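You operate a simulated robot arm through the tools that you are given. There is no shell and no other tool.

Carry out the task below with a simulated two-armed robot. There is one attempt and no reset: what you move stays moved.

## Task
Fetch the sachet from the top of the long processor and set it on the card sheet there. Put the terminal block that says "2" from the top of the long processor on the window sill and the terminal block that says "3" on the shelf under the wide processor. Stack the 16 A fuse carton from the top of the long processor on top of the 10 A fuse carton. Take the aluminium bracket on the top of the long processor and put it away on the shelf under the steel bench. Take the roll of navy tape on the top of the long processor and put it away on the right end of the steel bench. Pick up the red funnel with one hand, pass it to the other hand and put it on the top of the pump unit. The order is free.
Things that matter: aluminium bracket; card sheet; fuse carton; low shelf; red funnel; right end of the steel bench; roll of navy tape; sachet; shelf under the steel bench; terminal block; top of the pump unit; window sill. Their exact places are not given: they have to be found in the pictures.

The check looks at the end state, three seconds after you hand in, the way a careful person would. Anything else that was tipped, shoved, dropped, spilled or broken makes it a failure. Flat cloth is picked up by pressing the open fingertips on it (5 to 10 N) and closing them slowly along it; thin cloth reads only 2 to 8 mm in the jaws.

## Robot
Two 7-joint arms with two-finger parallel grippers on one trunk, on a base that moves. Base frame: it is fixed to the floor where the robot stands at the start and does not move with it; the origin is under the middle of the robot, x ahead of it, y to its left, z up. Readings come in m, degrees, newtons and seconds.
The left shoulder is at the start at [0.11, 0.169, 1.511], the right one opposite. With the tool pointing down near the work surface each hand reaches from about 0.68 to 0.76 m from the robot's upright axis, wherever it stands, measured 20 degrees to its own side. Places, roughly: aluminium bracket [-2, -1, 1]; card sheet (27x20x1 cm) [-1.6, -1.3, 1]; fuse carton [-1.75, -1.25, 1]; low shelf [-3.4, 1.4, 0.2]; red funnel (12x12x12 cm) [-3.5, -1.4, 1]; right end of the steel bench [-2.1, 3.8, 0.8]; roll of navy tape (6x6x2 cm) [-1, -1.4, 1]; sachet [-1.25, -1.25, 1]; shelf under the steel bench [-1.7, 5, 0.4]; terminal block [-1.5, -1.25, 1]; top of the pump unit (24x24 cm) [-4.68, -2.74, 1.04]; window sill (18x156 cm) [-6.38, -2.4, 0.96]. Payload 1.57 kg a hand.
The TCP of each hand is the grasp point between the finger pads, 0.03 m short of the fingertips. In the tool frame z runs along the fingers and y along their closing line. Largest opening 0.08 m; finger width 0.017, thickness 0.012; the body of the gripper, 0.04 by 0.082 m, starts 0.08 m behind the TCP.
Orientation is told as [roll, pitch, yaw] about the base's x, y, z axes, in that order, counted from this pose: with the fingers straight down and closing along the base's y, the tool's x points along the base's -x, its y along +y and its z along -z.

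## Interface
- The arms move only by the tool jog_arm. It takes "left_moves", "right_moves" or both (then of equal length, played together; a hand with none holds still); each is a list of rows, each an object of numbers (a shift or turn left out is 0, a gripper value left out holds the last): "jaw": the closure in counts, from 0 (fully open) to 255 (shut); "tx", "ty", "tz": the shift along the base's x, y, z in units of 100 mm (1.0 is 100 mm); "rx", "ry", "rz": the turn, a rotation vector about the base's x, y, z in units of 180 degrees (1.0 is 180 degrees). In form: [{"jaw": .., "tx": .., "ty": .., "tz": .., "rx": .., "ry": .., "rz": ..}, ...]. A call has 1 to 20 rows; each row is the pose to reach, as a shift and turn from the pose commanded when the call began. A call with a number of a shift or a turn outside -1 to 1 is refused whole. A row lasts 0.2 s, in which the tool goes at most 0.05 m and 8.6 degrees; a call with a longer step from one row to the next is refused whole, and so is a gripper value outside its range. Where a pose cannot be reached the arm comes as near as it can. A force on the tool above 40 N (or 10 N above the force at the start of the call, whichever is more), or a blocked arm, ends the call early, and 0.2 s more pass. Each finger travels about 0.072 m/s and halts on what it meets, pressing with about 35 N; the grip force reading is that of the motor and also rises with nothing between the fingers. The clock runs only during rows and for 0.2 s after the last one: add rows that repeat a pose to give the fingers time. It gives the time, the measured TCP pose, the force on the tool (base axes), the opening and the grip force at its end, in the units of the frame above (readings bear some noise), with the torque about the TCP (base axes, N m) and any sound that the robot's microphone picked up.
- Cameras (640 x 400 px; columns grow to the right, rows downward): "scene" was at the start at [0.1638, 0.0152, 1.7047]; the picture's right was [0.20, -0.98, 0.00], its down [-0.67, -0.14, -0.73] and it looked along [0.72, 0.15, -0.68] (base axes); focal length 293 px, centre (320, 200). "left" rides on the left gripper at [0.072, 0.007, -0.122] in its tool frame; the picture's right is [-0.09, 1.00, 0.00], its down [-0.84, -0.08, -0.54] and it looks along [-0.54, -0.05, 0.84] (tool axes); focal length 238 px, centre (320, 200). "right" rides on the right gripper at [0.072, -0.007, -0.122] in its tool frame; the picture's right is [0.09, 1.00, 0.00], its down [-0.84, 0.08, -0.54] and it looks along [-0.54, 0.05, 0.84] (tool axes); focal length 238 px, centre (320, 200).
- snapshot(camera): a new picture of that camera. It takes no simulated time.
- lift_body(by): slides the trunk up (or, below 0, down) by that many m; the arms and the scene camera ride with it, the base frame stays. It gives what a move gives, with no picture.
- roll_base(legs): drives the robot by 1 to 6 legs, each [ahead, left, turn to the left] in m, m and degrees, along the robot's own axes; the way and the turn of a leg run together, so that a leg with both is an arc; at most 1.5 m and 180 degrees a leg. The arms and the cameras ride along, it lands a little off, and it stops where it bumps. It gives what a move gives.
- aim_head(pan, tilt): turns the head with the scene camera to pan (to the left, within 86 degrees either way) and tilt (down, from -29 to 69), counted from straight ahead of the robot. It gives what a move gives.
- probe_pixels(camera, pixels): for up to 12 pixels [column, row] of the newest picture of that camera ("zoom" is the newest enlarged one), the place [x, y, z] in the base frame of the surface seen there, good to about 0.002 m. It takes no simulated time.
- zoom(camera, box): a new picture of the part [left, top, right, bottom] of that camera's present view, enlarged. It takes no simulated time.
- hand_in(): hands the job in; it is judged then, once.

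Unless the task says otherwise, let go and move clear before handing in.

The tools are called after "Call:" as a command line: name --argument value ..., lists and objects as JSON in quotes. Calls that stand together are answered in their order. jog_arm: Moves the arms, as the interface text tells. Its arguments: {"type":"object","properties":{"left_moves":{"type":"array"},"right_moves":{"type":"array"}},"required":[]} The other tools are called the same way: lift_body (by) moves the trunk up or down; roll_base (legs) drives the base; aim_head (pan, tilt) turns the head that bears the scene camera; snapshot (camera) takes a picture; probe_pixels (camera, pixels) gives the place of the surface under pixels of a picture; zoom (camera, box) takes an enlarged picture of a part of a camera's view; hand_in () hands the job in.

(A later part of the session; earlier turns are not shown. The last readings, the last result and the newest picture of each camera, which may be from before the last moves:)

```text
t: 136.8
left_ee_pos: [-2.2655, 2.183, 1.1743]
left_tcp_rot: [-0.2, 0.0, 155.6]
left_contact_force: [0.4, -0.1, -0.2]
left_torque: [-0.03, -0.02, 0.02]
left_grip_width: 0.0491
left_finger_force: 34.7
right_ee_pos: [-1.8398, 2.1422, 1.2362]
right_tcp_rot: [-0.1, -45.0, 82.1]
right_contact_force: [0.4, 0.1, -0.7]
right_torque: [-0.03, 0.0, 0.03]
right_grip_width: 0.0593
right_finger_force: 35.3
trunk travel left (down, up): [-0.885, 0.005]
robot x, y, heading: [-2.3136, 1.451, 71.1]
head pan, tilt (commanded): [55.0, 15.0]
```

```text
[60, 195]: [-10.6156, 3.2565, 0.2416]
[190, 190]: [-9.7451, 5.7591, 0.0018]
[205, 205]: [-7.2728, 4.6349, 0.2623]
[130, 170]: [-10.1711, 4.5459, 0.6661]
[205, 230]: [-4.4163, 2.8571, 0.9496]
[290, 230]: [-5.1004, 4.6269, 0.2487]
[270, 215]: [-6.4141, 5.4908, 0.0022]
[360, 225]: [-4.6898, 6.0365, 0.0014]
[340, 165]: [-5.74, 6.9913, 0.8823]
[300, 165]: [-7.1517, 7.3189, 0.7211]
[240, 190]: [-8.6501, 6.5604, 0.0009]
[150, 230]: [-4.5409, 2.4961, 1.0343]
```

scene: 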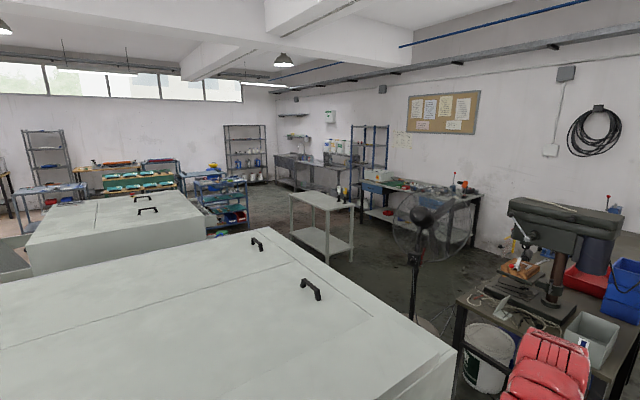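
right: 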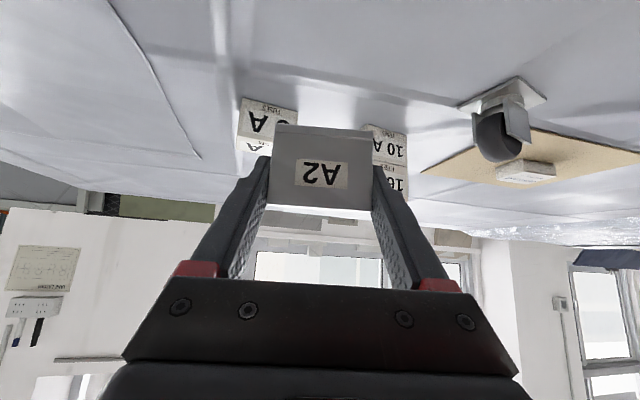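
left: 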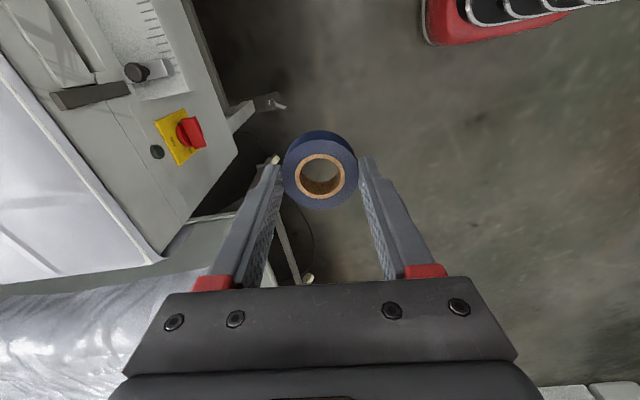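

The second machine spans u≈5.1+ so I must go around its far side. I'll back out of the aisle, turn left, and look down the corridor.

Call:
roll_base --legs '[[-1.2, 0, 0], [0, 0, 90]]'

Call:
aim_head --pan 0 --tilt 25

Call:
snapshot --camera "scene"

Call:
probe_pixels --camera "scene" --pixels '[[320, 200], [200, 200], [250, 180], [380, 170], [420, 190], [450, 200], [400, 150], [350, 150], [150, 250], [170, 170], [300, 130], [480, 250]]'

```text
t: 146.7
left_ee_pos: [-3.4332, 0.3985, 1.175]
left_tcp_rot: [-0.3, -0.1, -116.6]
left_contact_force: [0.0, -0.5, -0.5]
left_torque: [0.04, -0.01, 0.0]
left_grip_width: 0.049
left_finger_force: 34.9
right_ee_pos: [-3.3792, 0.8216, 1.2349]
right_tcp_rot: [-0.1, -45.1, 169.8]
right_contact_force: [0.1, 0.0, -0.4]
right_torque: [0.02, 0.01, 0.02]
right_grip_width: 0.0593
right_finger_force: 35.1
trunk travel left (down, up): [-0.885, 0.005]
robot x, y, heading: [-2.7106, 0.3221, 159.3]
head pan, tilt (commanded): [55.0, 15.0]
```

```text
t: 147.9
left_ee_pos: [-3.4327, 0.3994, 1.1745]
left_tcp_rot: [-0.2, -0.1, -116.6]
left_contact_force: [-0.6, 1.0, -0.6]
left_torque: [0.03, 0.01, 0.0]
left_grip_width: 0.0491
left_finger_force: 34.6
right_ee_pos: [-3.3789, 0.8218, 1.235]
right_tcp_rot: [-0.1, -45.0, 169.9]
right_contact_force: [0.0, -0.7, -1.0]
right_torque: [0.0, 0.0, 0.01]
right_grip_width: 0.0593
right_finger_force: 34.7
trunk travel left (down, up): [-0.885, 0.005]
robot x, y, heading: [-2.7062, 0.3245, 158.9]
head pan, tilt (commanded): [0.0, 25.0]
```

```text
taken
```

scene: 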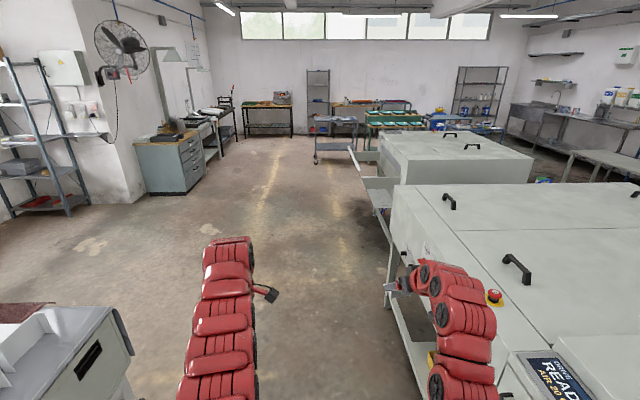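

```text
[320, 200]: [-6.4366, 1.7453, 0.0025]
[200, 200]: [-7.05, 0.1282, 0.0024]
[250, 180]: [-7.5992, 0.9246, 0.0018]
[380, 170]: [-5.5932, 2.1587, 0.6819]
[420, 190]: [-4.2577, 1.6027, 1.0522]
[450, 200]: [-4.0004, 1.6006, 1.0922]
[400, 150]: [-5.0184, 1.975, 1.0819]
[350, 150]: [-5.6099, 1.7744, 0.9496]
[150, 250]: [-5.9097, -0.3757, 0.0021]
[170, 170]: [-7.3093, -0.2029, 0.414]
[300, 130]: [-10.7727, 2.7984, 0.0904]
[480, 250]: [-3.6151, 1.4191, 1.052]
```

Heading landed at 159°. I'll check the funnel machine's corner at px (122,322) and the second machine's flared tray before driving.

Call:
probe_pixels --camera "scene" --pixels '[[122, 322], [95, 310], [45, 312], [10, 305], [130, 370], [362, 150], [352, 165], [385, 205], [390, 300], [130, 355]]'

```text
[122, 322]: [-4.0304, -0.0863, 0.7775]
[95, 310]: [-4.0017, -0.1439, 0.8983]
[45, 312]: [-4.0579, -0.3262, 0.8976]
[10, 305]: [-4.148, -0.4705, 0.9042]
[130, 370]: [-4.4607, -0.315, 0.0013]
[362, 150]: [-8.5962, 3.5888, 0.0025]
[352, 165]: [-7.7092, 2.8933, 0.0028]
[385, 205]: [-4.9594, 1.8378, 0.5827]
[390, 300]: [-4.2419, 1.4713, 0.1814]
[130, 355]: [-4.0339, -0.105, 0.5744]
```

Corridor spans n from -1.36 to about -0.1, so I keep the centre at n≈-0.65. Driving 4.2 m along it.

Call:
roll_base --legs '[[0, 0, 2.5], [1.4, 0.1, 0], [1.4, 0, 0], [1.4, 0, 0]]'

Call:
aim_head --pan -60 --tilt 25

Call:
snapshot --camera "scene"

Call:
probe_pixels --camera "scene" --pixels '[[320, 200], [400, 200], [250, 200], [200, 200], [450, 250], [500, 200], [350, 150], [300, 300], [400, 300], [560, 180], [150, 250], [420, 150]]'

```text
t: 168.4
left_ee_pos: [-7.4403, 1.5757, 1.1753]
left_tcp_rot: [-0.2, -0.2, -114.1]
left_contact_force: [0.2, -0.4, -0.4]
left_torque: [0.01, 0.01, -0.03]
left_grip_width: 0.0489
left_finger_force: 34.7
right_ee_pos: [-7.4034, 1.9998, 1.2348]
right_tcp_rot: [-0.1, -45.0, 172.2]
right_contact_force: [0.0, -0.2, -1.2]
right_torque: [-0.01, 0.01, 0.01]
right_grip_width: 0.0595
right_finger_force: 34.9
trunk travel left (down, up): [-0.885, 0.005]
robot x, y, heading: [-6.7112, 1.5332, 161.7]
head pan, tilt (commanded): [0.0, 25.0]
```

```text
t: 169.7
left_ee_pos: [-7.4408, 1.5751, 1.1758]
left_tcp_rot: [-0.1, -0.1, -114.1]
left_contact_force: [0.3, -1.0, 0.0]
left_torque: [-0.01, 0.0, -0.01]
left_grip_width: 0.0489
left_finger_force: 35.1
right_ee_pos: [-7.4039, 2.0005, 1.2352]
right_tcp_rot: [0.0, -45.0, 172.3]
right_contact_force: [-0.5, -0.4, -0.5]
right_torque: [0.03, -0.03, -0.01]
right_grip_width: 0.0594
right_finger_force: 34.9
trunk travel left (down, up): [-0.885, 0.005]
robot x, y, heading: [-6.7062, 1.5328, 161.7]
head pan, tilt (commanded): [-60.0, 25.0]
```

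```text
taken
```

scene: 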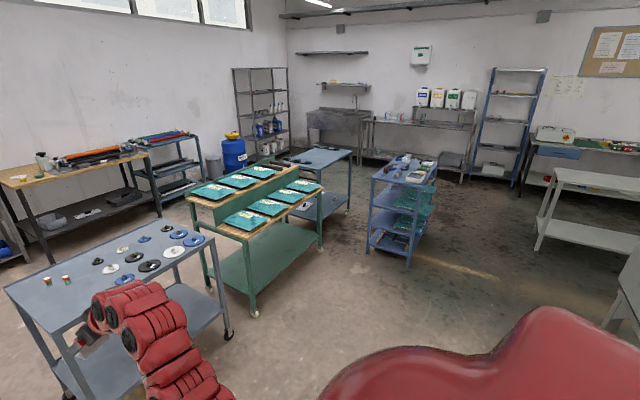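

```text
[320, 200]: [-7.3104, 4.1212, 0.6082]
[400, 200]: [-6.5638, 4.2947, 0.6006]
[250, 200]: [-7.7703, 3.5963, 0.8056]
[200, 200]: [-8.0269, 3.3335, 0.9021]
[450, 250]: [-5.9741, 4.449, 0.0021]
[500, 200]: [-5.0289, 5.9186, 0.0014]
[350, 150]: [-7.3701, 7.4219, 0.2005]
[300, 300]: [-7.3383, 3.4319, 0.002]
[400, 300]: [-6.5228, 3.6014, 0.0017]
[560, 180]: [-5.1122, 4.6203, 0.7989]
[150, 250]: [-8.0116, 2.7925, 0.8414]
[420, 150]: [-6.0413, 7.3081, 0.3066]
```

I see carts on the left (rings cart at (-8,2.8)), a green rack (-7.3,3.4) and a blue trolley (-6.56,4.3). I'll pan further right to see the second machine's left side.

Call:
aim_head --pan -86 --tilt 30

Call:
snapshot --camera "scene"

Call:
probe_pixels --camera "scene" --pixels '[[300, 200], [350, 200], [250, 150], [200, 150], [400, 250], [440, 200], [400, 150], [300, 120], [330, 250], [500, 200], [450, 130], [380, 220]]'

```text
t: 170.6
left_ee_pos: [-7.4403, 1.5758, 1.1761]
left_tcp_rot: [-0.2, -0.2, -114.1]
left_contact_force: [-0.2, -0.3, -0.4]
left_torque: [-0.01, -0.03, -0.01]
left_grip_width: 0.0488
left_finger_force: 34.9
right_ee_pos: [-7.4038, 1.9998, 1.2349]
right_tcp_rot: [-0.1, -45.0, 172.4]
right_contact_force: [0.2, 0.3, -0.8]
right_torque: [0.04, -0.01, 0.0]
right_grip_width: 0.0592
right_finger_force: 35.3
trunk travel left (down, up): [-0.885, 0.005]
robot x, y, heading: [-6.7125, 1.5281, 161.7]
head pan, tilt (commanded): [-85.9, 30.0]
```

```text
taken
```

scene: 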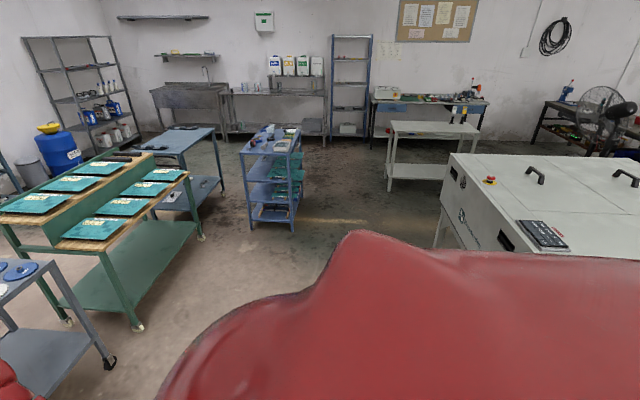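

```text
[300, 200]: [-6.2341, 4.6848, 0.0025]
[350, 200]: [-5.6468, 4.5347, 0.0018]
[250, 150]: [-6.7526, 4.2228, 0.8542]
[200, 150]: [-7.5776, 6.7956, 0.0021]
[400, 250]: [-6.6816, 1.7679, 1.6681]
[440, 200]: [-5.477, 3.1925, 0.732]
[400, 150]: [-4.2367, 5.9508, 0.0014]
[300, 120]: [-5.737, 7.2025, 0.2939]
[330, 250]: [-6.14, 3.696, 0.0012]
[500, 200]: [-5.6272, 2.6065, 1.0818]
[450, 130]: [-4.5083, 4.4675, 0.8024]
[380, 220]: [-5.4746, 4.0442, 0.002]
```

The second machine spans u 5.1–6.2, n up to 1.3; the way between it and the green rack/blue trolley is ~1.1 m wide. I'll turn right and drive 2.9 m up, then turn right again and look.

Call:
roll_base --legs '[[0, 0, -90], [1.45, 0, 0], [1.4, 0, 0]]'

Call:
aim_head --pan -60 --tilt 25

Call:
snapshot --camera "scene"

Call:
probe_pixels --camera "scene" --pixels '[[320, 200], [250, 200], [200, 170], [150, 200], [380, 200], [450, 250], [300, 150], [330, 130], [360, 130], [280, 130], [400, 150], [250, 150]]'

```text
t: 188.2
left_ee_pos: [-5.7454, 4.9629, 1.1752]
left_tcp_rot: [-0.3, -0.1, 155.4]
left_contact_force: [-0.5, 0.2, -0.6]
left_torque: [0.01, -0.02, 0.0]
left_grip_width: 0.0491
left_finger_force: 35.1
right_ee_pos: [-5.3214, 4.9245, 1.2353]
right_tcp_rot: [-0.1, -45.0, 81.8]
right_contact_force: [-0.5, -0.6, -0.5]
right_torque: [0.01, -0.02, 0.02]
right_grip_width: 0.0595
right_finger_force: 34.9
trunk travel left (down, up): [-0.885, 0.005]
robot x, y, heading: [-5.7922, 4.2325, 71.2]
head pan, tilt (commanded): [-85.9, 30.0]
```

```text
t: 189.2
left_ee_pos: [-5.7458, 4.9641, 1.1748]
left_tcp_rot: [-0.2, 0.0, 155.4]
left_contact_force: [0.3, -0.2, -0.4]
left_torque: [-0.01, 0.01, 0.05]
left_grip_width: 0.0494
left_finger_force: 34.9
right_ee_pos: [-5.3217, 4.9236, 1.2335]
right_tcp_rot: [-0.1, -45.0, 81.8]
right_contact_force: [0.5, -1.3, -0.9]
right_torque: [-0.04, -0.03, -0.01]
right_grip_width: 0.0594
right_finger_force: 34.8
trunk travel left (down, up): [-0.885, 0.005]
robot x, y, heading: [-5.79, 4.236, 71.1]
head pan, tilt (commanded): [-60.0, 25.0]
```

```text
taken
```

scene: 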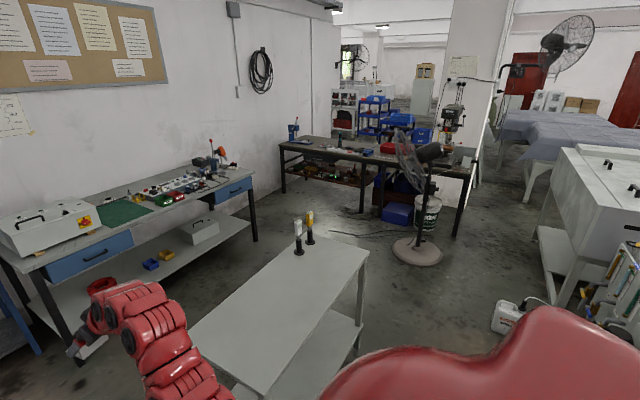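

```text
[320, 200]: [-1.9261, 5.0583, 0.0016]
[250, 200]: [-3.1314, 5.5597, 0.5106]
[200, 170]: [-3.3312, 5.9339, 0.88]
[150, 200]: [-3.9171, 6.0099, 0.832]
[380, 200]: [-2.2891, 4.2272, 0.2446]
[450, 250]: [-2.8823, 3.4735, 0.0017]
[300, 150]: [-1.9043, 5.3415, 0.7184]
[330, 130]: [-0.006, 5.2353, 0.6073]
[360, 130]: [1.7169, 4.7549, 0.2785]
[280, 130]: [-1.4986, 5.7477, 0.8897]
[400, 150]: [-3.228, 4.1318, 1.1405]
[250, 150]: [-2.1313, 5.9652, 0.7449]
```

Now the steel bench is visible from its working side (px 280–475, 135–180): vise at left end, drill press at right end, a shelf under its left part, fan in front of the right part. Zooming in.

Call:
zoom --camera "scene" --box '[270, 100, 490, 240]'

Call:
probe_pixels --camera "zoom" --pixels '[[40, 140], [120, 180], [200, 200], [260, 220], [260, 150], [330, 160], [440, 180], [570, 210], [100, 150], [430, 430], [490, 195], [300, 140]]'

```text
2.86 times, centred on (380, 170) of scene
```

zoom: 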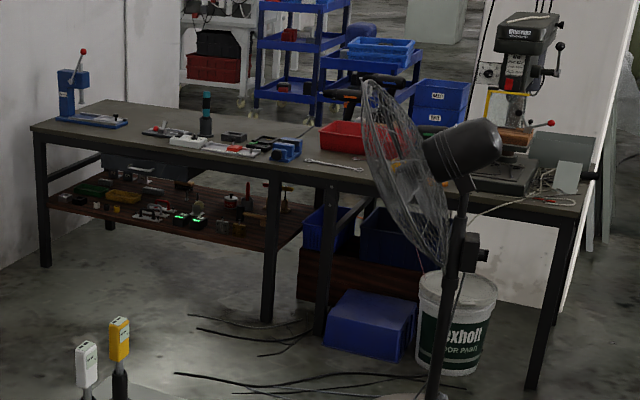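

```text
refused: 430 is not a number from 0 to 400
```

Call:
probe_pixels --camera "zoom" --pixels '[[40, 140], [120, 175], [200, 200], [260, 225], [260, 155], [330, 172], [440, 185], [570, 205], [100, 140], [270, 320], [490, 180], [430, 130]]'

Call:
probe_pixels --camera "zoom" --pixels '[[45, 265], [545, 385], [100, 198], [160, 185], [230, 240], [250, 235], [60, 190], [280, 230], [440, 390], [380, 90], [480, 290], [240, 195]]'

```text
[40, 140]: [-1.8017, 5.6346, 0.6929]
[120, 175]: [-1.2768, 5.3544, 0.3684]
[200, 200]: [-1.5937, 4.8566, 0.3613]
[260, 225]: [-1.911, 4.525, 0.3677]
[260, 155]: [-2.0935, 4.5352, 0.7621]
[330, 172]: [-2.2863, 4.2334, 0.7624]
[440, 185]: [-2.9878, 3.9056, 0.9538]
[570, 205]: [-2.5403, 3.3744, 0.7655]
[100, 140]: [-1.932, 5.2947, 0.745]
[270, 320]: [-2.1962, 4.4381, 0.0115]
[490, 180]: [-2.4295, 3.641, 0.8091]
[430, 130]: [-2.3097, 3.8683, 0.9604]
```

```text
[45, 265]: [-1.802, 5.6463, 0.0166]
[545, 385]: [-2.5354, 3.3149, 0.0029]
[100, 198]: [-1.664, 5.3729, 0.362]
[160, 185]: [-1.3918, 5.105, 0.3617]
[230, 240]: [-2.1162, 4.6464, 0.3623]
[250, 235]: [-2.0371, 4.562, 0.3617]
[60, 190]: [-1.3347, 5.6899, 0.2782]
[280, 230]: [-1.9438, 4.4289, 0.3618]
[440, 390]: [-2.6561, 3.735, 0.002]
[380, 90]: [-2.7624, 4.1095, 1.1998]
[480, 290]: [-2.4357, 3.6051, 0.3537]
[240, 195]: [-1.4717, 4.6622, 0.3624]
```

Shelf surface z≈0.362 with its front edge flush with the bench front; bench top z≈0.762; fan base at (-2.66,3.74). Let me probe the low table's extent and then turn toward the bench.

Call:
probe_pixels --camera "scene" --pixels '[[366, 252], [285, 238], [195, 325], [330, 330], [500, 330], [555, 370], [505, 315], [540, 260], [415, 255], [310, 235], [300, 250], [440, 240]]'

Call:
roll_base --legs '[[0, 0, -90]]'

Call:
aim_head --pan 0 --tilt 30

Call:
snapshot --camera "scene"

```text
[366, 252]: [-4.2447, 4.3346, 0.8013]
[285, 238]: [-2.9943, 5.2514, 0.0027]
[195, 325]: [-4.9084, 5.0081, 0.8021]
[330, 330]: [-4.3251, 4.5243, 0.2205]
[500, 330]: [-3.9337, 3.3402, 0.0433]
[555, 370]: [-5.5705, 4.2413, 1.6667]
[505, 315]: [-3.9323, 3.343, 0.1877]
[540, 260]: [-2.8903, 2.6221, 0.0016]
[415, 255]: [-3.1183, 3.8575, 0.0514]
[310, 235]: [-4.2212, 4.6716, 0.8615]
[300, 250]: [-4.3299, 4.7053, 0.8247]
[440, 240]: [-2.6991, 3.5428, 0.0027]
```

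```text
t: 193.4
left_ee_pos: [-5.0669, 4.1818, 1.1748]
left_tcp_rot: [-0.2, -0.1, 65.0]
left_contact_force: [0.1, -0.7, 0.4]
left_torque: [0.01, -0.01, -0.01]
left_grip_width: 0.049
left_finger_force: 35.1
right_ee_pos: [-5.1086, 3.7562, 1.2346]
right_tcp_rot: [0.0, -45.0, -8.6]
right_contact_force: [0.5, 0.7, -0.6]
right_torque: [-0.01, -0.03, -0.03]
right_grip_width: 0.0595
right_finger_force: 35.0
trunk travel left (down, up): [-0.885, 0.005]
robot x, y, heading: [-5.794, 4.2367, -19.3]
head pan, tilt (commanded): [-60.0, 25.0]
```

```text
t: 194.7
left_ee_pos: [-5.0662, 4.1804, 1.175]
left_tcp_rot: [-0.3, -0.1, 65.0]
left_contact_force: [-0.8, 0.2, -0.9]
left_torque: [0.0, -0.01, 0.0]
left_grip_width: 0.0488
left_finger_force: 35.0
right_ee_pos: [-5.1099, 3.7578, 1.2343]
right_tcp_rot: [-0.1, -45.0, -8.5]
right_contact_force: [0.8, -0.5, -0.9]
right_torque: [0.03, 0.01, 0.01]
right_grip_width: 0.0593
right_finger_force: 35.0
trunk travel left (down, up): [-0.885, 0.005]
robot x, y, heading: [-5.7951, 4.2326, -19.1]
head pan, tilt (commanded): [0.0, 30.0]
```

```text
taken
```

scene: 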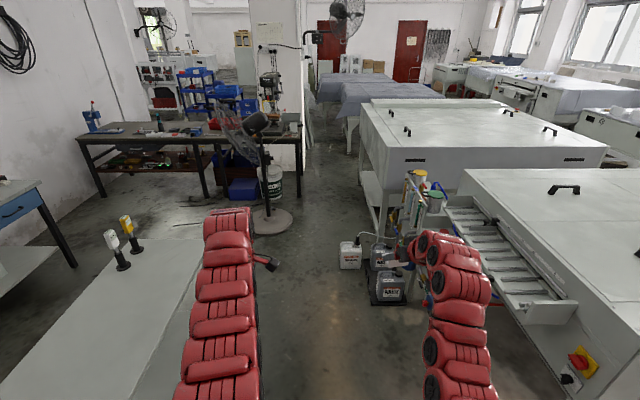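

Jerrycans stand on the floor near (350,255)/(385,285) and the fan base is at about (-3.12,3.86). I'll probe these obstacles before choosing the path.

Call:
probe_pixels --camera "scene" --pixels '[[350, 250], [345, 268], [372, 303], [402, 300], [370, 280], [385, 260], [258, 225], [232, 140], [215, 110], [245, 160], [125, 222], [112, 235]]'

```text
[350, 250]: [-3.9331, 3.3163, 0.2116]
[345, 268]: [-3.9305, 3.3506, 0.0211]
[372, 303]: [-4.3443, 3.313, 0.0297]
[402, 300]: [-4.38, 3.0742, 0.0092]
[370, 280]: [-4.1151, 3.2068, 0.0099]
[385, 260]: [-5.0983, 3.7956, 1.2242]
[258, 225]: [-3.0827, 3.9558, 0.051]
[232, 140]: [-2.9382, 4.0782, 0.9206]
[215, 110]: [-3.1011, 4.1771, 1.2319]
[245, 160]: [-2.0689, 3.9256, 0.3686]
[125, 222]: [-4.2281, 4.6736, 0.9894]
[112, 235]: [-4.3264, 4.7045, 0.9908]
```

The passage between the low table (u≤6.3) and blue trolley (u≥7.35), then between low table and green bench, needs no rotation. I'll strafe left 1.5 m first and check.

Call:
roll_base --legs '[[0, 0, 0.7], [0, 1.48, 0]]'

Call:
snapshot --camera "scene"

Call:
probe_pixels --camera "scene" --pixels '[[320, 300], [250, 320], [150, 300], [380, 220], [320, 200], [100, 200], [200, 200], [430, 250], [280, 180], [350, 350], [400, 320], [60, 260]]'

```text
t: 202.4
left_ee_pos: [-4.5968, 5.6044, 1.1754]
left_tcp_rot: [-0.2, -0.2, 66.0]
left_contact_force: [-1.1, 0.2, 0.0]
left_torque: [0.0, -0.03, -0.02]
left_grip_width: 0.049
left_finger_force: 34.5
right_ee_pos: [-4.6324, 5.1793, 1.2334]
right_tcp_rot: [-0.1, -45.1, -7.6]
right_contact_force: [-0.2, 0.4, -2.3]
right_torque: [0.0, 0.04, -0.02]
right_grip_width: 0.0592
right_finger_force: 35.3
trunk travel left (down, up): [-0.885, 0.005]
robot x, y, heading: [-5.3249, 5.6474, -18.1]
head pan, tilt (commanded): [0.0, 30.0]
```

```text
taken
```

scene: 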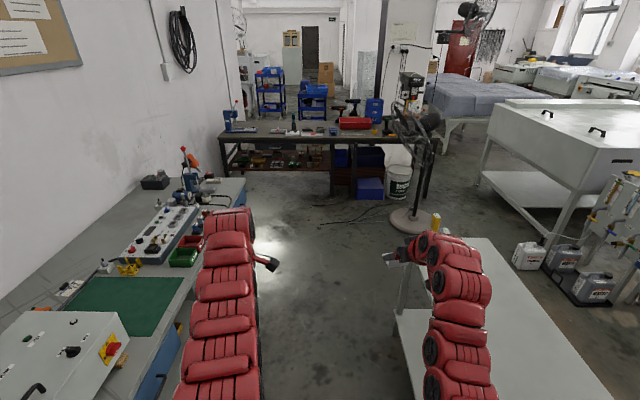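

```text
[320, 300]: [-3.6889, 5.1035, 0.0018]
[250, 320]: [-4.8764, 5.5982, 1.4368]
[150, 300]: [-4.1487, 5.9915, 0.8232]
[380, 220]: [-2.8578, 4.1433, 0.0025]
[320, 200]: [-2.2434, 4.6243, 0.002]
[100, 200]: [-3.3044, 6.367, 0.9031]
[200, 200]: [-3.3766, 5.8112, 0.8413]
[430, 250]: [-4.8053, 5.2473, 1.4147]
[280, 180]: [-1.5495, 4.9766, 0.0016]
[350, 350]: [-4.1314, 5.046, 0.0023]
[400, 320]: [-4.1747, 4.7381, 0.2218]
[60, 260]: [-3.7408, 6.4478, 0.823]
```

Aisle between low table (n≤3.2) and green bench (n≥4.15) is centred on my path (n=3.67). Driving ahead 1.5 m then 0.4 m.

Call:
roll_base --legs '[[1.5, 0, 0], [0.35, 0, 0]]'

Call:
aim_head --pan -10 --tilt 35

Call:
snapshot --camera "scene"

```text
t: 211.7
left_ee_pos: [-2.8416, 5.0161, 1.1764]
left_tcp_rot: [-0.3, -0.2, 65.6]
left_contact_force: [-0.7, -0.8, -0.9]
left_torque: [0.01, 0.0, -0.01]
left_grip_width: 0.0491
left_finger_force: 35.2
right_ee_pos: [-2.8798, 4.5912, 1.2349]
right_tcp_rot: [0.0, -45.0, -7.9]
right_contact_force: [0.1, -0.1, -1.0]
right_torque: [-0.03, 0.01, 0.0]
right_grip_width: 0.0594
right_finger_force: 35.1
trunk travel left (down, up): [-0.885, 0.005]
robot x, y, heading: [-3.569, 5.0628, -18.6]
head pan, tilt (commanded): [0.0, 30.0]
```

```text
t: 212.4
left_ee_pos: [-2.8399, 5.0161, 1.1753]
left_tcp_rot: [-0.2, -0.1, 65.6]
left_contact_force: [-0.7, 0.5, -1.1]
left_torque: [0.0, -0.03, 0.04]
left_grip_width: 0.049
left_finger_force: 35.5
right_ee_pos: [-2.8772, 4.5917, 1.2347]
right_tcp_rot: [-0.2, -45.0, -8.0]
right_contact_force: [0.4, 0.7, -0.6]
right_torque: [0.01, 0.05, 0.02]
right_grip_width: 0.0593
right_finger_force: 34.9
trunk travel left (down, up): [-0.885, 0.005]
robot x, y, heading: [-3.5694, 5.061, -18.5]
head pan, tilt (commanded): [-10.0, 35.0]
```

```text
taken
```

scene: 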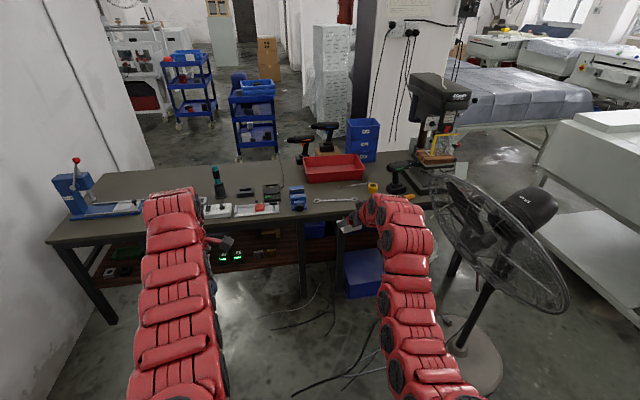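

I'm at u≈4.99, n≈3.67, facing the bench; the fan is to my right front. Zoom on the bench's right part to find a free spot near (-2.1,3.8).

Call:
zoom --camera "scene" --box '[260, 110, 480, 250]'

Call:
probe_pixels --camera "zoom" --pixels '[[240, 250], [330, 225], [380, 220], [420, 245], [150, 265], [60, 250], [340, 200], [300, 160], [450, 230], [200, 230], [470, 190], [20, 290]]'

```text
2.86 times, centred on (370, 180) of scene
```

zoom: 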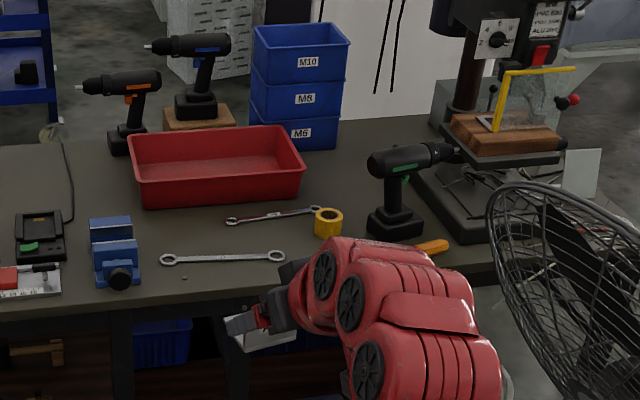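

```text
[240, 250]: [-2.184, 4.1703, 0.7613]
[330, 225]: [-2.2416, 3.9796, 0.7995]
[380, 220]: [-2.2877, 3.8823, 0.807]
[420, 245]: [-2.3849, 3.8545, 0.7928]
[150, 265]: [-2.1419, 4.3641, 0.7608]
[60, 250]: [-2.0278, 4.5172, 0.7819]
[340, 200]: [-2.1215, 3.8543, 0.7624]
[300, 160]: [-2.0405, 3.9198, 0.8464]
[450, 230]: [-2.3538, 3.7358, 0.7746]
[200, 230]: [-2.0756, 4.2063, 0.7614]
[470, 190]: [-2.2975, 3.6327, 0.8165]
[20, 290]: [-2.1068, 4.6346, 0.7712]
```

Free bench surface lies around (-2.12,3.85), between red bin, blue bins and black drill — right where the "right end" is. The fan limits my standing room, so I'll map its cage by probing.

Call:
zoom --camera "scene" --box '[420, 150, 600, 400]'

Call:
probe_pixels --camera "zoom" --pixels '[[185, 55], [250, 65], [340, 150], [385, 200], [390, 240], [300, 215], [200, 140], [185, 90], [300, 70], [270, 120], [230, 320], [260, 340]]'

```text
1.60 times, centred on (510, 275) of scene
```

zoom: 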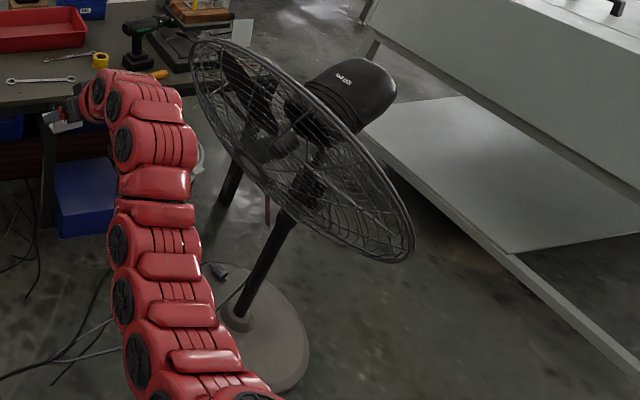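

```text
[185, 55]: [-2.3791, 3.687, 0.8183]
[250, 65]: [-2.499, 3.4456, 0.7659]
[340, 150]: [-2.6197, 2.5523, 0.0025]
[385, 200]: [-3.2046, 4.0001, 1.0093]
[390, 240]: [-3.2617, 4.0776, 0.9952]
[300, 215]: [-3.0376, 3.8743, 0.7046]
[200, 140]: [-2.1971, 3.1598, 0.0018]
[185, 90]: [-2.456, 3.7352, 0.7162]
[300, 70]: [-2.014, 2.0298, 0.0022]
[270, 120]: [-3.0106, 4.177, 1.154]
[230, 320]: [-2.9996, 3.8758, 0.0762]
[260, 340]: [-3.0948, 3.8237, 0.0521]
```

The fan cage reaches n≈3.05, so the tape will later be put down with the right hand from a better stance. First the bracket: I'll lower the trunk here (open floor under the hands) and look at the shelf.

Call:
lift_body --by -0.65

Call:
aim_head --pan 8 --tilt 22

Call:
snapshot --camera "scene"

```text
refused: -0.65 is not a number from -0.4 to 0.4
```

```text
t: 213.2
left_ee_pos: [-2.8398, 5.0161, 1.1768]
left_tcp_rot: [-0.3, -0.1, 65.6]
left_contact_force: [0.0, 0.1, -0.1]
left_torque: [0.0, 0.0, 0.0]
left_grip_width: 0.0492
left_finger_force: 35.1
right_ee_pos: [-2.8781, 4.5914, 1.2345]
right_tcp_rot: [-0.1, -45.0, -7.9]
right_contact_force: [-0.5, 0.7, -1.3]
right_torque: [0.0, 0.0, 0.01]
right_grip_width: 0.0595
right_finger_force: 35.5
trunk travel left (down, up): [-0.885, 0.005]
robot x, y, heading: [-3.5689, 5.0614, -18.7]
head pan, tilt (commanded): [8.0, 22.0]
```

```text
taken
```

scene: 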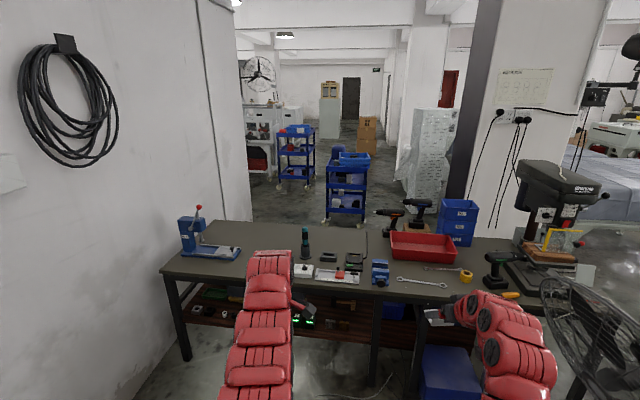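

Trunk moves are limited to 0.4 m a call; lower in two steps.

Call:
lift_body --by -0.4

Call:
lift_body --by -0.2

Call:
aim_head --pan 5 --tilt 25

Call:
snapshot --camera "scene"

```text
t: 217.1
left_ee_pos: [-2.8406, 5.0166, 0.7756]
left_tcp_rot: [-0.2, 0.0, 65.5]
left_contact_force: [1.1, 0.0, -0.5]
left_torque: [0.01, 0.0, -0.05]
left_grip_width: 0.049
left_finger_force: 35.4
right_ee_pos: [-2.8781, 4.5915, 0.8337]
right_tcp_rot: [-0.1, -44.9, -7.9]
right_contact_force: [-0.1, -0.1, -0.9]
right_torque: [0.02, -0.01, -0.01]
right_grip_width: 0.0594
right_finger_force: 35.4
trunk travel left (down, up): [-0.485, 0.405]
robot x, y, heading: [-3.5651, 5.0629, -18.4]
head pan, tilt (commanded): [8.0, 22.0]
```

```text
t: 219.2
left_ee_pos: [-2.8408, 5.0155, 0.5761]
left_tcp_rot: [-0.2, -0.1, 65.5]
left_contact_force: [-0.9, -0.4, -0.5]
left_torque: [0.0, 0.03, 0.01]
left_grip_width: 0.0489
left_finger_force: 35.1
right_ee_pos: [-2.8776, 4.591, 0.6351]
right_tcp_rot: [-0.1, -45.0, -7.9]
right_contact_force: [-0.3, 0.3, -1.0]
right_torque: [0.0, 0.04, -0.01]
right_grip_width: 0.0593
right_finger_force: 35.7
trunk travel left (down, up): [-0.285, 0.605]
robot x, y, heading: [-3.5712, 5.0619, -18.5]
head pan, tilt (commanded): [8.0, 22.0]
```

```text
t: 219.9
left_ee_pos: [-2.8404, 5.0159, 0.5752]
left_tcp_rot: [-0.3, -0.1, 65.6]
left_contact_force: [-0.7, 0.5, -1.0]
left_torque: [0.0, -0.02, 0.01]
left_grip_width: 0.0492
left_finger_force: 35.4
right_ee_pos: [-2.8791, 4.5918, 0.6355]
right_tcp_rot: [-0.1, -44.9, -7.9]
right_contact_force: [-0.4, 0.6, -0.4]
right_torque: [-0.01, -0.03, 0.0]
right_grip_width: 0.0593
right_finger_force: 35.0
trunk travel left (down, up): [-0.285, 0.605]
robot x, y, heading: [-3.5732, 5.0626, -18.8]
head pan, tilt (commanded): [5.0, 25.0]
```

```text
taken
```

scene: 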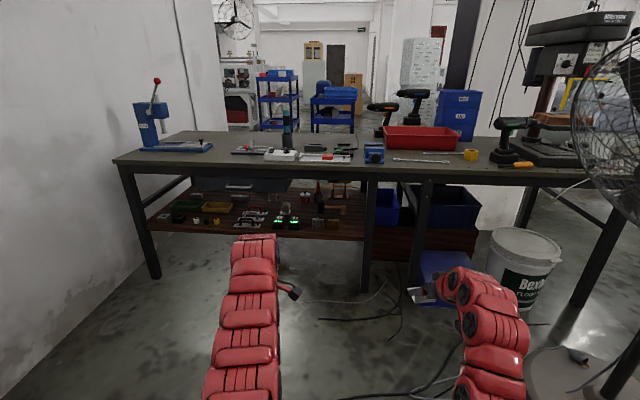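

Call:
zoom --camera "scene" --box '[120, 140, 440, 300]'

Call:
zoom --camera "scene" --box '[220, 170, 380, 250]'

Call:
probe_pixels --camera "zoom" --pixels '[[450, 260], [500, 260], [550, 260], [400, 265], [560, 230], [300, 250], [350, 240], [430, 190], [520, 180], [570, 270], [480, 230], [250, 180]]'

```text
2.00 times, centred on (280, 220) of scene
```

zoom: 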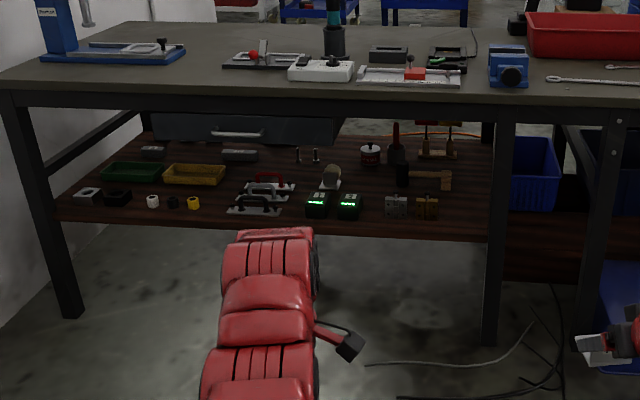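

```text
4.00 times, centred on (300, 210) of scene
```

zoom: 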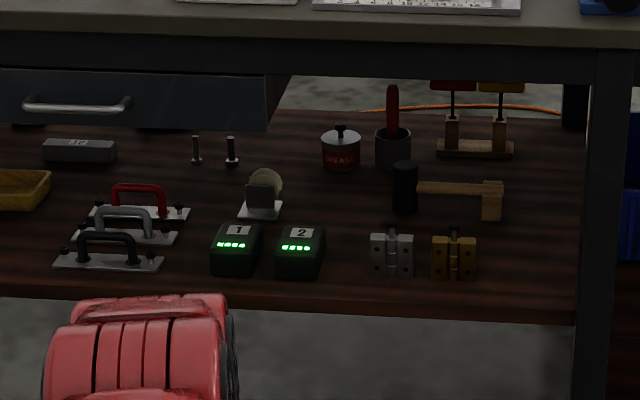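

```text
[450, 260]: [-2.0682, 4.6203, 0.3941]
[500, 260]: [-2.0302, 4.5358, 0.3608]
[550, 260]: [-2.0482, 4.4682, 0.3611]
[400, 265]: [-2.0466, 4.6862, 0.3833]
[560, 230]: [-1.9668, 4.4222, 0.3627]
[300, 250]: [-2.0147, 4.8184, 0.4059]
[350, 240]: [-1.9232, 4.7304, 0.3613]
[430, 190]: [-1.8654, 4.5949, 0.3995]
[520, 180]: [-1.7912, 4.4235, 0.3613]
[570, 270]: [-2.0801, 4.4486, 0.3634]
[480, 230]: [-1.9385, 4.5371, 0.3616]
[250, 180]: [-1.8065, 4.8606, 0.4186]
```

Free shelf space is at the right front between the brass hinge (455,255) and the leg (577+). I'll probe its exact limits.

Call:
probe_pixels --camera "zoom" --pixels '[[476, 270], [474, 245], [482, 275], [576, 290], [580, 250], [585, 320], [500, 295], [560, 300], [495, 215], [440, 275], [600, 200], [590, 60]]'

```text
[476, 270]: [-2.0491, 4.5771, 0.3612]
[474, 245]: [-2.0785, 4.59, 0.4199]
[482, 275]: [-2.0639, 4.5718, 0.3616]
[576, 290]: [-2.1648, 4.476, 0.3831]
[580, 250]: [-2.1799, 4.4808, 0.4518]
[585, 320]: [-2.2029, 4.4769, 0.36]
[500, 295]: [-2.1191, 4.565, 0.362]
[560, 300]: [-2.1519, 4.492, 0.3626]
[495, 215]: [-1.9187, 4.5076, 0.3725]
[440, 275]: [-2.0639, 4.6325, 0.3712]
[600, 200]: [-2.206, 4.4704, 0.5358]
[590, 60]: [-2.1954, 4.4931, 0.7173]
```

The gap on the shelf is n 3.557–3.692 (13.5 cm), centre (-2.066,4.514). The left hand (tape) must be swung out sideways first; let me check the floor cables near my path.

Call:
probe_pixels --camera "scene" --pixels '[[310, 300], [350, 320], [400, 310], [380, 292], [370, 398], [425, 385], [340, 318], [395, 345]]'

Call:
roll_base --legs '[[0, 0.15, 0], [0.35, 0, 0]]'

Call:
snapshot --camera "scene"

```text
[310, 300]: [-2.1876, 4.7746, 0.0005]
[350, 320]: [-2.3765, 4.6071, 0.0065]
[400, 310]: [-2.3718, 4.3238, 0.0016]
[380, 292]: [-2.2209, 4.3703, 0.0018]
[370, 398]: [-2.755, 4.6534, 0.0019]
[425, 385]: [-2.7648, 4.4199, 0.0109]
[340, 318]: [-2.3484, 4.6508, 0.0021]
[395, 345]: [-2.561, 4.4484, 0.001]
```

```text
t: 223.1
left_ee_pos: [-2.4642, 5.05, 0.575]
left_tcp_rot: [-0.1, -0.1, 65.8]
left_contact_force: [-0.6, -0.6, 0.3]
left_torque: [-0.03, -0.01, -0.02]
left_grip_width: 0.049
left_finger_force: 34.8
right_ee_pos: [-2.4999, 4.6262, 0.6347]
right_tcp_rot: [-0.2, -45.0, -7.7]
right_contact_force: [0.4, -0.4, -1.2]
right_torque: [-0.01, 0.03, 0.01]
right_grip_width: 0.0595
right_finger_force: 35.3
trunk travel left (down, up): [-0.285, 0.605]
robot x, y, heading: [-3.1881, 5.0967, -18.4]
head pan, tilt (commanded): [5.0, 25.0]
```

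```text
taken
```

scene: 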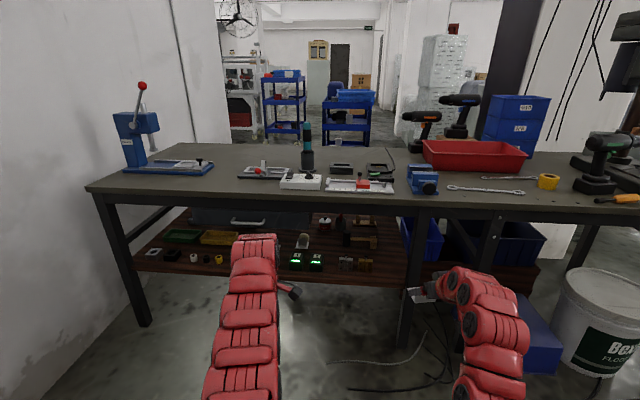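

Swing the left hand outward along an arc, clear of bench and green bench.

Call:
jog_arm --left_moves '[{"tx": 0.045, "ty": 0.32}, {"tx": 0.09, "ty": 0.65}, {"tx": 0.135, "ty": 0.97}]'

Call:
jog_arm --left_moves '[{"tx": -0.01, "ty": 0.33}, {"tx": -0.02, "ty": 0.66}, {"tx": -0.03, "ty": 0.98}]'

Call:
jog_arm --left_moves '[{"tx": -0.065, "ty": 0.33}, {"tx": -0.13, "ty": 0.66}, {"tx": -0.195, "ty": 0.99}]'

Call:
jog_arm --left_moves '[{"tx": -0.12, "ty": 0.31}, {"tx": -0.24, "ty": 0.63}, {"tx": -0.37, "ty": 0.94}]'

Call:
snapshot --camera "scene"

```text
t: 223.9
left_ee_pos: [-2.4505, 5.1485, 0.5728]
left_tcp_rot: [-0.2, -0.1, 65.8]
left_contact_force: [-0.1, 0.5, -0.4]
left_torque: [-0.04, -0.02, 0.02]
left_grip_width: 0.049
left_finger_force: 35.3
right_ee_pos: [-2.4996, 4.6262, 0.6346]
right_tcp_rot: [-0.2, -45.0, -7.7]
right_contact_force: [0.6, -0.2, -1.4]
right_torque: [0.0, 0.03, -0.01]
right_grip_width: 0.0594
right_finger_force: 35.4
trunk travel left (down, up): [-0.285, 0.605]
robot x, y, heading: [-3.1901, 5.0933, -18.3]
head pan, tilt (commanded): [5.0, 25.0]
```

```text
t: 224.7
left_ee_pos: [-2.4543, 5.2449, 0.575]
left_tcp_rot: [-0.2, -0.1, 65.8]
left_contact_force: [0.0, 0.4, -0.5]
left_torque: [0.03, -0.01, 0.01]
left_grip_width: 0.049
left_finger_force: 34.9
right_ee_pos: [-2.4996, 4.6255, 0.6357]
right_tcp_rot: [0.0, -44.9, -7.7]
right_contact_force: [-0.4, -0.4, -1.1]
right_torque: [0.04, 0.02, 0.01]
right_grip_width: 0.0594
right_finger_force: 35.0
trunk travel left (down, up): [-0.285, 0.605]
robot x, y, heading: [-3.193, 5.0923, -18.4]
head pan, tilt (commanded): [5.0, 25.0]
```

```text
t: 225.5
left_ee_pos: [-2.4728, 5.3451, 0.5767]
left_tcp_rot: [-0.3, -0.1, 65.8]
left_contact_force: [0.6, 1.0, 1.0]
left_torque: [0.01, 0.01, 0.01]
left_grip_width: 0.0491
left_finger_force: 35.1
right_ee_pos: [-2.4997, 4.6265, 0.6341]
right_tcp_rot: [-0.1, -45.1, -7.7]
right_contact_force: [-0.3, 0.4, -1.6]
right_torque: [-0.01, 0.0, 0.02]
right_grip_width: 0.0595
right_finger_force: 35.2
trunk travel left (down, up): [-0.285, 0.605]
robot x, y, heading: [-3.1893, 5.0935, -18.6]
head pan, tilt (commanded): [5.0, 25.0]
```

```text
t: 226.3
left_ee_pos: [-2.5089, 5.4394, 0.576]
left_tcp_rot: [-0.1, -0.1, 65.7]
left_contact_force: [-0.5, -0.2, -0.6]
left_torque: [-0.01, -0.01, -0.03]
left_grip_width: 0.049
left_finger_force: 35.0
right_ee_pos: [-2.5004, 4.6268, 0.6351]
right_tcp_rot: [-0.2, -45.1, -7.7]
right_contact_force: [0.4, 0.1, -0.3]
right_torque: [-0.03, 0.01, 0.0]
right_grip_width: 0.0592
right_finger_force: 35.2
trunk travel left (down, up): [-0.285, 0.605]
robot x, y, heading: [-3.1938, 5.0919, -18.2]
head pan, tilt (commanded): [5.0, 25.0]
```

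```text
taken
```

scene: 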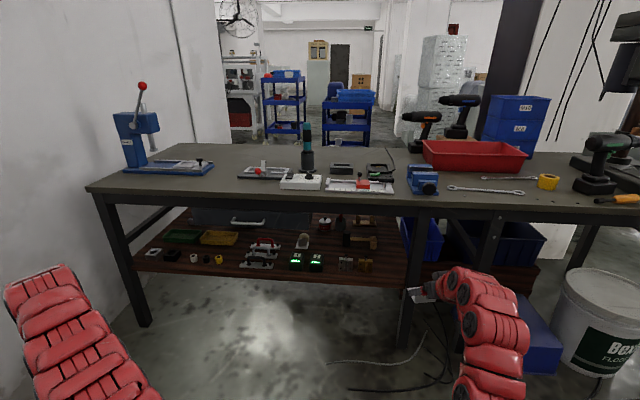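

Two more steps to clear the bench front by more.

Call:
jog_arm --left_moves '[{"tx": -0.17, "ty": 0.28}, {"tx": -0.34, "ty": 0.56}, {"tx": -0.52, "ty": 0.85}]'

Call:
jog_arm --right_moves '[{"rz": -0.03}, {"rz": -0.06}]'

Call:
snapshot --camera "right"

```text
t: 227.1
left_ee_pos: [-2.5614, 5.5246, 0.5756]
left_tcp_rot: [-0.3, -0.1, 65.8]
left_contact_force: [0.1, -0.3, 0.7]
left_torque: [0.01, -0.03, 0.02]
left_grip_width: 0.0488
left_finger_force: 34.6
right_ee_pos: [-2.5006, 4.627, 0.6356]
right_tcp_rot: [-0.2, -45.0, -7.7]
right_contact_force: [0.7, 0.2, -0.6]
right_torque: [0.01, 0.03, 0.01]
right_grip_width: 0.0594
right_finger_force: 35.3
trunk travel left (down, up): [-0.285, 0.605]
robot x, y, heading: [-3.194, 5.0943, -18.4]
head pan, tilt (commanded): [5.0, 25.0]
```

```text
t: 227.7
left_ee_pos: [-2.5605, 5.5244, 0.5754]
left_tcp_rot: [-0.2, -0.1, 65.7]
left_contact_force: [-0.7, -0.1, -0.8]
left_torque: [0.02, -0.01, 0.0]
left_grip_width: 0.0486
left_finger_force: 34.8
right_ee_pos: [-2.4999, 4.6263, 0.6341]
right_tcp_rot: [-0.1, -45.0, -18.6]
right_contact_force: [0.1, -0.4, -0.8]
right_torque: [0.02, 0.02, 0.0]
right_grip_width: 0.0596
right_finger_force: 34.9
trunk travel left (down, up): [-0.285, 0.605]
robot x, y, heading: [-3.1934, 5.0924, -18.5]
head pan, tilt (commanded): [5.0, 25.0]
```

```text
taken
```

right: 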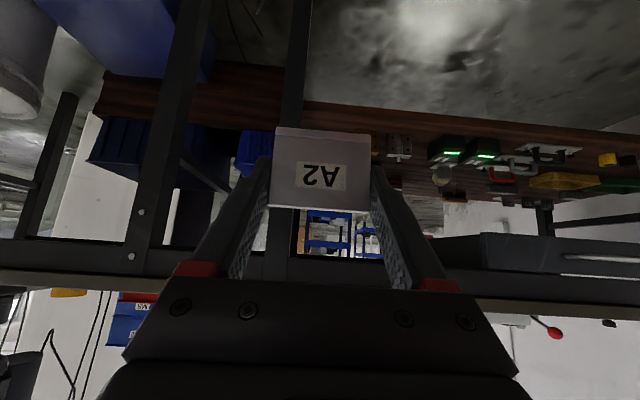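

Bracket aligned to -18.6° yaw. Lower the trunk 0.2 m and creep ahead so the bracket comes to the shelf mouth.

Call:
lift_body --by -0.2

Call:
roll_base --legs '[[0, 0.03, 0], [0.28, 0, 0]]'

Call:
snapshot --camera "right"

Call:
snapshot --camera "scene"

```text
t: 229.9
left_ee_pos: [-2.5618, 5.5238, 0.3753]
left_tcp_rot: [-0.2, -0.2, 65.8]
left_contact_force: [-0.7, 0.2, -0.3]
left_torque: [0.01, 0.02, 0.01]
left_grip_width: 0.0489
left_finger_force: 35.2
right_ee_pos: [-2.4998, 4.6277, 0.4345]
right_tcp_rot: [-0.1, -45.0, -18.5]
right_contact_force: [0.4, 0.4, -1.3]
right_torque: [-0.01, -0.01, 0.01]
right_grip_width: 0.0593
right_finger_force: 35.0
trunk travel left (down, up): [-0.085, 0.805]
robot x, y, heading: [-3.1868, 5.092, -18.2]
head pan, tilt (commanded): [5.0, 25.0]
```

```text
t: 232.3
left_ee_pos: [-2.2859, 5.4636, 0.3754]
left_tcp_rot: [-0.3, -0.1, 65.8]
left_contact_force: [0.0, 0.4, -0.1]
left_torque: [0.0, -0.03, 0.0]
left_grip_width: 0.0488
left_finger_force: 34.6
right_ee_pos: [-2.2263, 4.5649, 0.4351]
right_tcp_rot: [0.0, -45.0, -18.6]
right_contact_force: [0.3, -0.3, -1.5]
right_torque: [0.02, 0.0, -0.02]
right_grip_width: 0.0593
right_finger_force: 34.7
trunk travel left (down, up): [-0.085, 0.805]
robot x, y, heading: [-2.912, 5.0341, -18.5]
head pan, tilt (commanded): [5.0, 25.0]
```

```text
taken
```

right: 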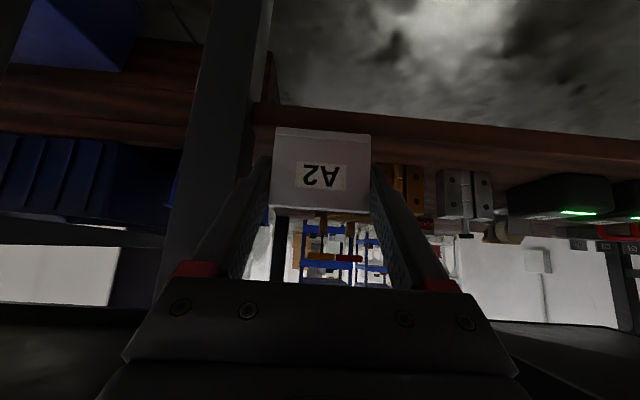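

```text
taken
```

scene: 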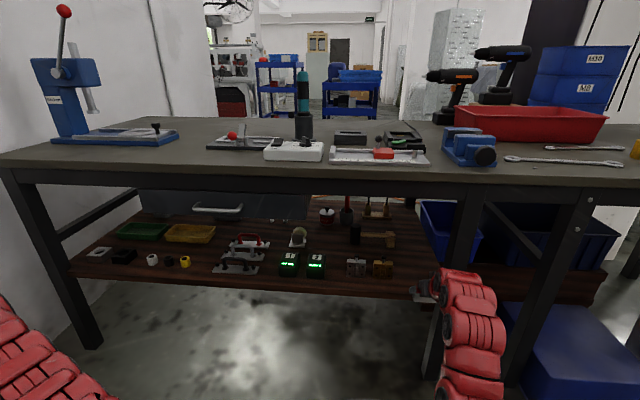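

Right TCP is at u=3.558, n=3.622 — nicely aligned. I'll re-measure hinge and leg from this closer view.

Call:
zoom --camera "scene" --box '[330, 200, 490, 320]'

Call:
probe_pixels --camera "zoom" --pixels '[[245, 270], [243, 245], [460, 250], [470, 200], [300, 270], [350, 260], [300, 240], [400, 250], [215, 285], [325, 330], [360, 350], [420, 215]]'

```text
3.33 times, centred on (410, 260) of scene
```

zoom: 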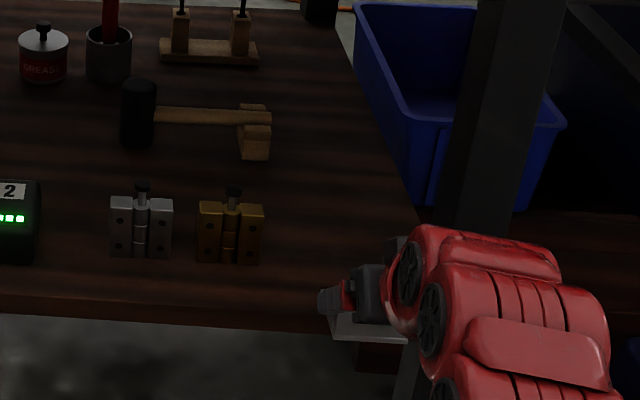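

```text
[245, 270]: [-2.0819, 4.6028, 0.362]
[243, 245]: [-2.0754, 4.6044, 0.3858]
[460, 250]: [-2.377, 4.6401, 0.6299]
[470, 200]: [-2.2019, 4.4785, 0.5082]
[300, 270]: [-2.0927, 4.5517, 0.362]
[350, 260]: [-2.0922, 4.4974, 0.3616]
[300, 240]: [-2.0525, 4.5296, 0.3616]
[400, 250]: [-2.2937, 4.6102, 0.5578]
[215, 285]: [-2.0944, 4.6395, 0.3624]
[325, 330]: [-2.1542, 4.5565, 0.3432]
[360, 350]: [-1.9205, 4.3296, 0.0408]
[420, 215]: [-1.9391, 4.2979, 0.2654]
```

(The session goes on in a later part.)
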